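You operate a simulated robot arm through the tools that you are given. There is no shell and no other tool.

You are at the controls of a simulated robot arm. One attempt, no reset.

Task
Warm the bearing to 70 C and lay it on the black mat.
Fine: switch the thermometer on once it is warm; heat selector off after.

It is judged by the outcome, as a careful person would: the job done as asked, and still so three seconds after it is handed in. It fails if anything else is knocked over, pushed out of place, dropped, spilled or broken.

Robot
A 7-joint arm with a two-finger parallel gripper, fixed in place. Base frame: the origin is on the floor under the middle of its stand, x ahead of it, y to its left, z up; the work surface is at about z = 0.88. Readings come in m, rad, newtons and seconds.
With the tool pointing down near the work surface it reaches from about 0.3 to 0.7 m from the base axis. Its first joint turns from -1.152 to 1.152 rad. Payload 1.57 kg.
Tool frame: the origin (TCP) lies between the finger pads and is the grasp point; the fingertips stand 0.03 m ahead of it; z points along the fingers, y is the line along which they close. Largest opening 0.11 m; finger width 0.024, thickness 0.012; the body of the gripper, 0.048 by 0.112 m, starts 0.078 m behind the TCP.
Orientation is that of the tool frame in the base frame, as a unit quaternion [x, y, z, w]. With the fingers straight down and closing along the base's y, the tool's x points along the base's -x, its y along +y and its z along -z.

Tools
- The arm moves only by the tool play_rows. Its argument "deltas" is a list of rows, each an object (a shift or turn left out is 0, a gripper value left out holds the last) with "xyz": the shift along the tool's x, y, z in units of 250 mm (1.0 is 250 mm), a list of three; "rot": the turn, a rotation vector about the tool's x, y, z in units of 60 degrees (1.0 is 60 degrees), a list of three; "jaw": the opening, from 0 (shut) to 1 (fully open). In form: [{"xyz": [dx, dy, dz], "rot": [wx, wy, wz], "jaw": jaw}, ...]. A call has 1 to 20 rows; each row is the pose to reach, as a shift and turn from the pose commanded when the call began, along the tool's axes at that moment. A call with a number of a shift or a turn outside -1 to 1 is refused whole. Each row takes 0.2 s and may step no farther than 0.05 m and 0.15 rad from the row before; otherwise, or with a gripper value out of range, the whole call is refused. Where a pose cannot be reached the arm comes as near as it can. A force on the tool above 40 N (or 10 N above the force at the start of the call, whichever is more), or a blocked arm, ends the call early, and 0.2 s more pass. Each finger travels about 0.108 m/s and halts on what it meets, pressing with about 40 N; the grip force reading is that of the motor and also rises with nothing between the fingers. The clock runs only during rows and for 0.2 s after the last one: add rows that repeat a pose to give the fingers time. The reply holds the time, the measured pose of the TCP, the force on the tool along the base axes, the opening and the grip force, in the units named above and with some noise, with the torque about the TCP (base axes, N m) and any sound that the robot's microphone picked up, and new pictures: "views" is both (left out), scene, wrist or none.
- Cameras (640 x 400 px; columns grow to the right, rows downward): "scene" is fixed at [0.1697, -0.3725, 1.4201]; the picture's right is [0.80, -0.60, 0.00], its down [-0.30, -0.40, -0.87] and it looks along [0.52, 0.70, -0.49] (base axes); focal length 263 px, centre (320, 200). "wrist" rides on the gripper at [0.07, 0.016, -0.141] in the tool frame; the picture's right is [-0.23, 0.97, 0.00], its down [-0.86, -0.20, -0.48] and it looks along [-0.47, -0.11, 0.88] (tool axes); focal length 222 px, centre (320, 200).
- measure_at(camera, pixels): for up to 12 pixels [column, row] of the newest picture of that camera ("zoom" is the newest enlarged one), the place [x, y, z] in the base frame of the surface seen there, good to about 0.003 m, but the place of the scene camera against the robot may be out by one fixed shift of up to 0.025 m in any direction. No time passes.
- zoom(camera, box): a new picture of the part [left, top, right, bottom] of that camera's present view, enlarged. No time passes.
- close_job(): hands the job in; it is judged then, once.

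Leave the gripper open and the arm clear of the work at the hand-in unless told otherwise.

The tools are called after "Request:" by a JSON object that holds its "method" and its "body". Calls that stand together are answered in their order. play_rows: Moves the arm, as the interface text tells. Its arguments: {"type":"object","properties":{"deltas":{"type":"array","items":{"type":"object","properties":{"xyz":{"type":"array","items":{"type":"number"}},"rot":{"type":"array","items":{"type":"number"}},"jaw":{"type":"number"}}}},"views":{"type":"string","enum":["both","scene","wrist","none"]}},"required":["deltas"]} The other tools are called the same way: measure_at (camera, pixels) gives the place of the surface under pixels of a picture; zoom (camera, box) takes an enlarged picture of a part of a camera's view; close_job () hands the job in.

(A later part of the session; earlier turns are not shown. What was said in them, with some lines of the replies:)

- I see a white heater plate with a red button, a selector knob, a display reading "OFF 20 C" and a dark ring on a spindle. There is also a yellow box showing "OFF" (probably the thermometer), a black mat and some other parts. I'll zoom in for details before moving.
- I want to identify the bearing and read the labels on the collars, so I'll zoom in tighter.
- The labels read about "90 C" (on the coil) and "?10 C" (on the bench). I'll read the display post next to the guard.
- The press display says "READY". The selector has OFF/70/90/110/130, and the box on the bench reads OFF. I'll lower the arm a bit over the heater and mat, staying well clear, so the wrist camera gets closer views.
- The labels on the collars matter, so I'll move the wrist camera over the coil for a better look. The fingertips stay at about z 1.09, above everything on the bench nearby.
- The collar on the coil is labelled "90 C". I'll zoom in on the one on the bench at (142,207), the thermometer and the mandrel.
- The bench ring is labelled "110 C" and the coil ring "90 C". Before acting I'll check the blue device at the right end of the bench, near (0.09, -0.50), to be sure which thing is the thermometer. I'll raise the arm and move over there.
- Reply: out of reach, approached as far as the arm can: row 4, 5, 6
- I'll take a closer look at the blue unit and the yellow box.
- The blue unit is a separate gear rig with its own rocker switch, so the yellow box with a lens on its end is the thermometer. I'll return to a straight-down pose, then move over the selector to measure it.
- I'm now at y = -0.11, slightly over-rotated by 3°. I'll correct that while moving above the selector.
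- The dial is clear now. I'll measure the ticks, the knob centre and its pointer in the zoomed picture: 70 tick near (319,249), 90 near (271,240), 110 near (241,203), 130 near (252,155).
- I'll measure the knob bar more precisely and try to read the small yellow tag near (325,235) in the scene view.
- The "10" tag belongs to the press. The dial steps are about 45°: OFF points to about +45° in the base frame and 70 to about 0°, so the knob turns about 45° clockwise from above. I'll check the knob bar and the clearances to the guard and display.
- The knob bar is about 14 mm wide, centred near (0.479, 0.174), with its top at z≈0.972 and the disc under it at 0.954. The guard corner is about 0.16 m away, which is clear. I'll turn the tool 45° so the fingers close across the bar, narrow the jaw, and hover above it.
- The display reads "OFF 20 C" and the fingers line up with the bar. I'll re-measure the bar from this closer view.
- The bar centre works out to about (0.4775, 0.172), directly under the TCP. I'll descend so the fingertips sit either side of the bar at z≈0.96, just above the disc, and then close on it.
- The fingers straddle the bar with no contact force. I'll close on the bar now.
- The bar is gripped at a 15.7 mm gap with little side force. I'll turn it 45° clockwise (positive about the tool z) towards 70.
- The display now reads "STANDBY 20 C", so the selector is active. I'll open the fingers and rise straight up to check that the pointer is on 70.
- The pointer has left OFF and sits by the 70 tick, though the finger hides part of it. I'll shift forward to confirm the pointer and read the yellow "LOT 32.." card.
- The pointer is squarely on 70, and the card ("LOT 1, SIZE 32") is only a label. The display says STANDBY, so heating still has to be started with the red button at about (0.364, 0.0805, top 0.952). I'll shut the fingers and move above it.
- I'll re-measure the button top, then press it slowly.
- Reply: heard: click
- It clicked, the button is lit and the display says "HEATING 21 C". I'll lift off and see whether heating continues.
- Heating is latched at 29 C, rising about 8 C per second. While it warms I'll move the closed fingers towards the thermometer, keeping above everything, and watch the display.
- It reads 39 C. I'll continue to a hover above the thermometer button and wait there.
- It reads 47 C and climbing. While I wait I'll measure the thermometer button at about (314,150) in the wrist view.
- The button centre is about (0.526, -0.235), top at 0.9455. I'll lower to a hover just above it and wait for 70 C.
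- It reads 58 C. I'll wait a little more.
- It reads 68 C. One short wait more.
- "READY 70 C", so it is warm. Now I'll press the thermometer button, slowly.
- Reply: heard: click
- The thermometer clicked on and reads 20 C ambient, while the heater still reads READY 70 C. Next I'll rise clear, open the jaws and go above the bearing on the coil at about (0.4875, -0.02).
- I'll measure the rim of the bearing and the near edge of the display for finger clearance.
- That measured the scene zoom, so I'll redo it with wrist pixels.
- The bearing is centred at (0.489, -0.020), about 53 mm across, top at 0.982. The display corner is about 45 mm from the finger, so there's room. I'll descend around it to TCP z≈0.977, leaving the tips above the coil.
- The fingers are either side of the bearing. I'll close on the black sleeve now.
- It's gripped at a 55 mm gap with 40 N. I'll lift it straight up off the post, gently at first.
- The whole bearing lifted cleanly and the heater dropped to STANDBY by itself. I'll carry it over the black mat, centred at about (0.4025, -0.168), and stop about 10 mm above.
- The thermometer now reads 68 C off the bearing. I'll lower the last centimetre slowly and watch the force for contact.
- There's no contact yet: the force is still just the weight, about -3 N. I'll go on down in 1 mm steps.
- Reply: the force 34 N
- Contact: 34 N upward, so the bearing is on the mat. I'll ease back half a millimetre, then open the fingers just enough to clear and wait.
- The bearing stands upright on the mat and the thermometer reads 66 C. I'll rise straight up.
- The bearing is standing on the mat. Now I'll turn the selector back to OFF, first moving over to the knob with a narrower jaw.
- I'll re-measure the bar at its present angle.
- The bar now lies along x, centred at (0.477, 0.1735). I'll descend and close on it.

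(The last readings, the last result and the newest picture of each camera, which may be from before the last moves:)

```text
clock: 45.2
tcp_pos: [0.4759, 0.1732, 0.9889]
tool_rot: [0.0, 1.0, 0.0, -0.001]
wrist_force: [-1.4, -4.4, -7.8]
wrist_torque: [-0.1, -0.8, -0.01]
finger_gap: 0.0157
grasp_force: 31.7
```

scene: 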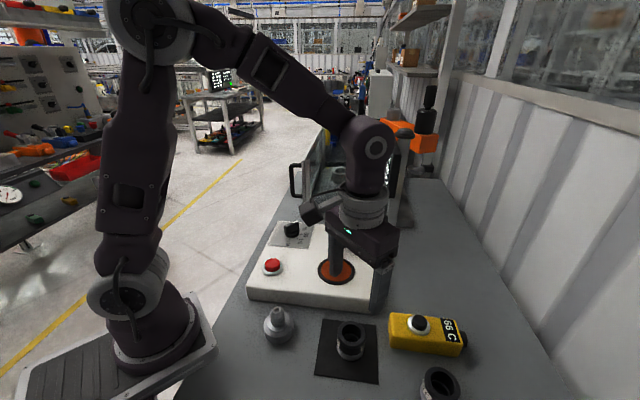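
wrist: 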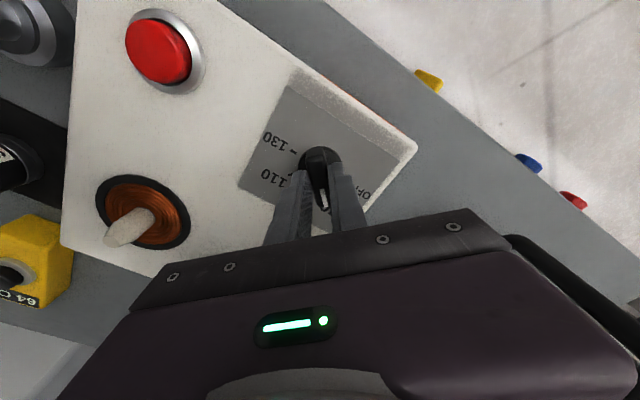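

It's gripped at a 15.7 mm gap. I'll turn 45° counter-clockwise from above (negative about the tool z), back to OFF.

Request:
{"method": "play_rows", "body": {"deltas": [{"rot": [0, 0, -0.125]}, {"rot": [0, 0, -0.25]}, {"rot": [0, 0, -0.375]}, {"rot": [0, 0, -0.5]}, {"rot": [0, 0, -0.625]}, {"rot": [0, 0, -0.75]}, {"rot": [0, 0, -0.75]}], "views": "both"}}

Request:
{"method": "zoom", "body": {"camera": "scene", "box": [270, 200, 380, 270]}}

```text
clock: 46.8
tcp_pos: [0.4751, 0.1718, 0.9894]
tool_rot: [-0.383, 0.924, -0.001, 0.001]
wrist_force: [16.8, -19.6, 14.8]
wrist_torque: [-0.43, -0.44, -0.11]
finger_gap: 0.0158
grasp_force: 31.0
```

scene: 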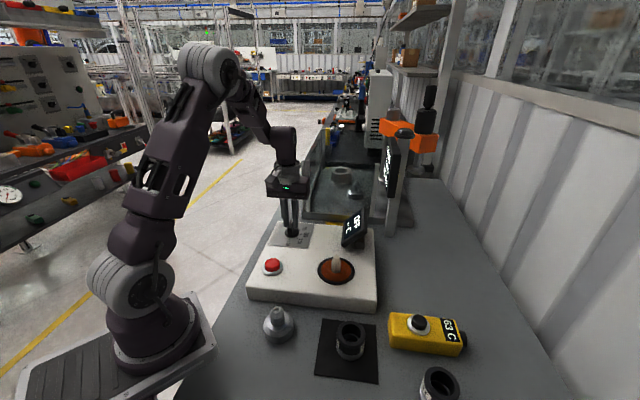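
wrist: 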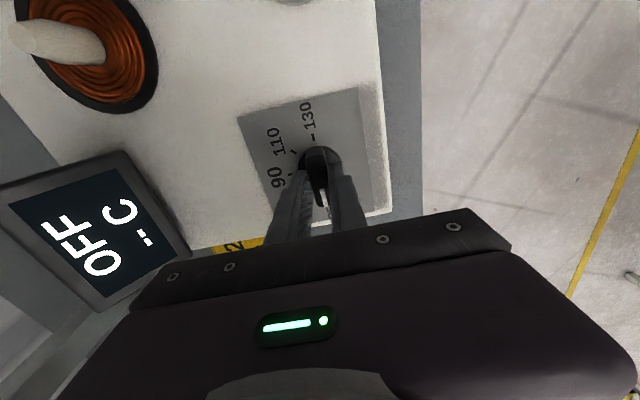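

```text
5.71 times, centred on (325, 235) of scene
```

zoom: 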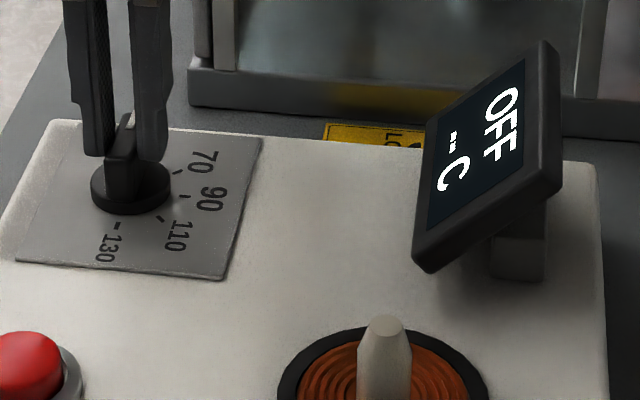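

The display reads "OFF --C". I'll open the fingers, rise straight up and back off clear.

Request:
{"method": "play_rows", "body": {"deltas": [{"xyz": [0, 0, 0], "jaw": 0.5}, {"xyz": [0, 0, 0], "jaw": 0.5}, {"xyz": [0, 0, 0], "jaw": 0.5}, {"xyz": [0, 0, -0.08]}, {"xyz": [0, 0, -0.22]}, {"xyz": [0, 0, -0.38]}, {"xyz": [0, 0, -0.55]}, {"xyz": [0, 0, -0.72]}, {"xyz": [0, 0, -0.72], "jaw": 1}], "views": "both"}}

Request:
{"method": "zoom", "body": {"camera": "scene", "box": [230, 200, 390, 300]}}

Request:
{"method": "zoom", "body": {"camera": "scene", "box": [250, 290, 480, 400]}}

```text
clock: 48.8
tcp_pos: [0.4751, 0.1734, 1.1703]
tool_rot: [-0.383, 0.924, 0.0, 0.0]
wrist_force: [0.9, 0.6, 0.0]
wrist_torque: [-0.05, 0.03, 0.01]
finger_gap: 0.1101
grasp_force: 0.1
```

scene: 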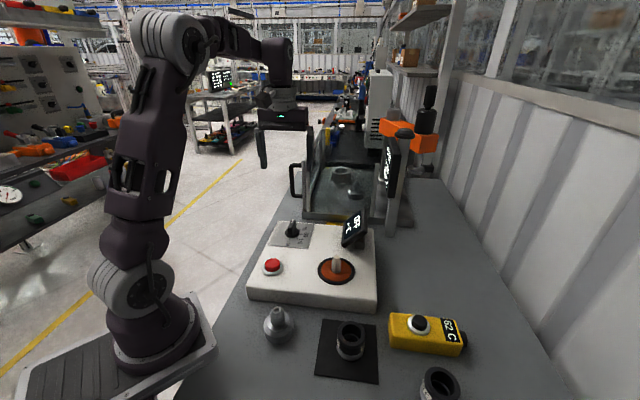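
wrist: 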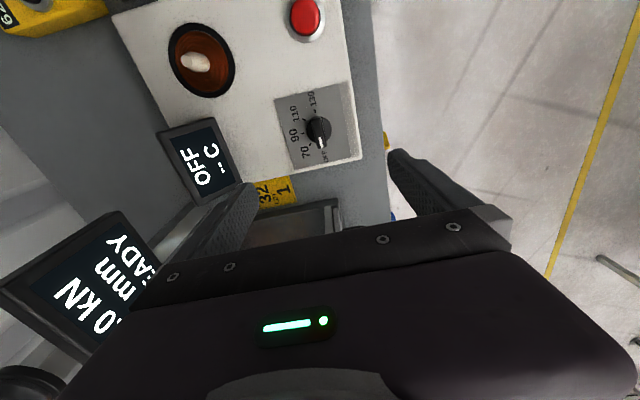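

```text
4.00 times, centred on (310, 250) of scene
```

zoom: 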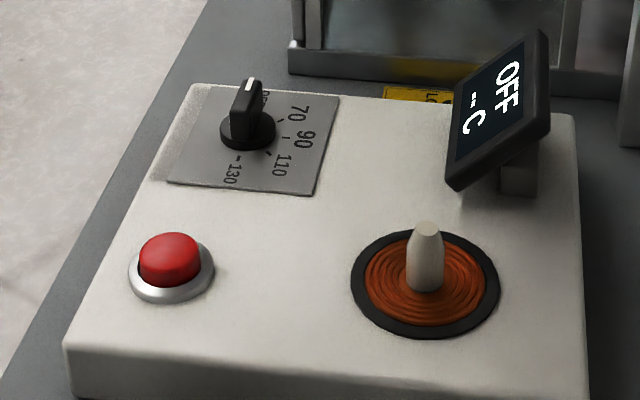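

```text
2.78 times, centred on (365, 345) of scene
```

zoom: 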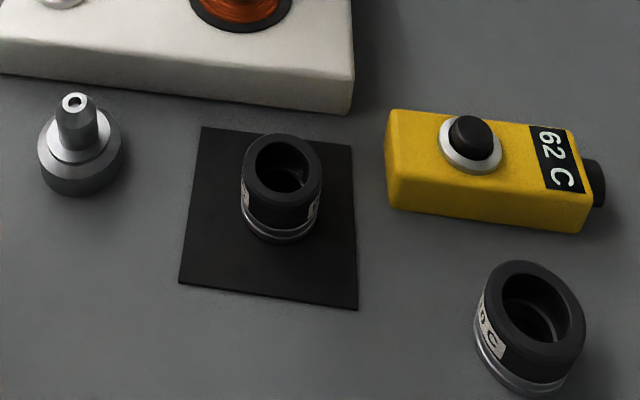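

Everything checks out:
- **Bearing:** it reached 70 C and is now resting fully on the black mat.
- **Thermometer:** on, reading 62 C as the bearing cools.
- **Selector:** back at OFF, and the heater display shows OFF.
- **Other items:** nothing else has moved.
- **Arm:** gripper open and clear of the work.

I'll hand it in.

Request:
{"method": "close_job", "body": {}}

```text
The job is handed in.
```

The bearing was warmed to 70 C and is standing on the black mat. The job is handed in, but I haven't seen the verdict.

- **Heating:** I set the selector to 70 and pressed the red button, and the heater reached "READY 70 C". The bearing I used was the one already on the coil, with the sleeve labelled 90 C. I left the spare one (labelled 110 C) alone.
- **Thermometer:** I switched it on once the heater showed 70 C. It read 68 C as the bearing reached the mat and 62 C just before hand-in, because the bearing was cooling.
- **Selector:** I turned it back to OFF after the bearing was on the mat. The heater had already dropped to standby by itself when I lifted the bearing off.

In the last pictures nothing else had been moved or knocked over. The gripper is open and the arm is clear of the work.
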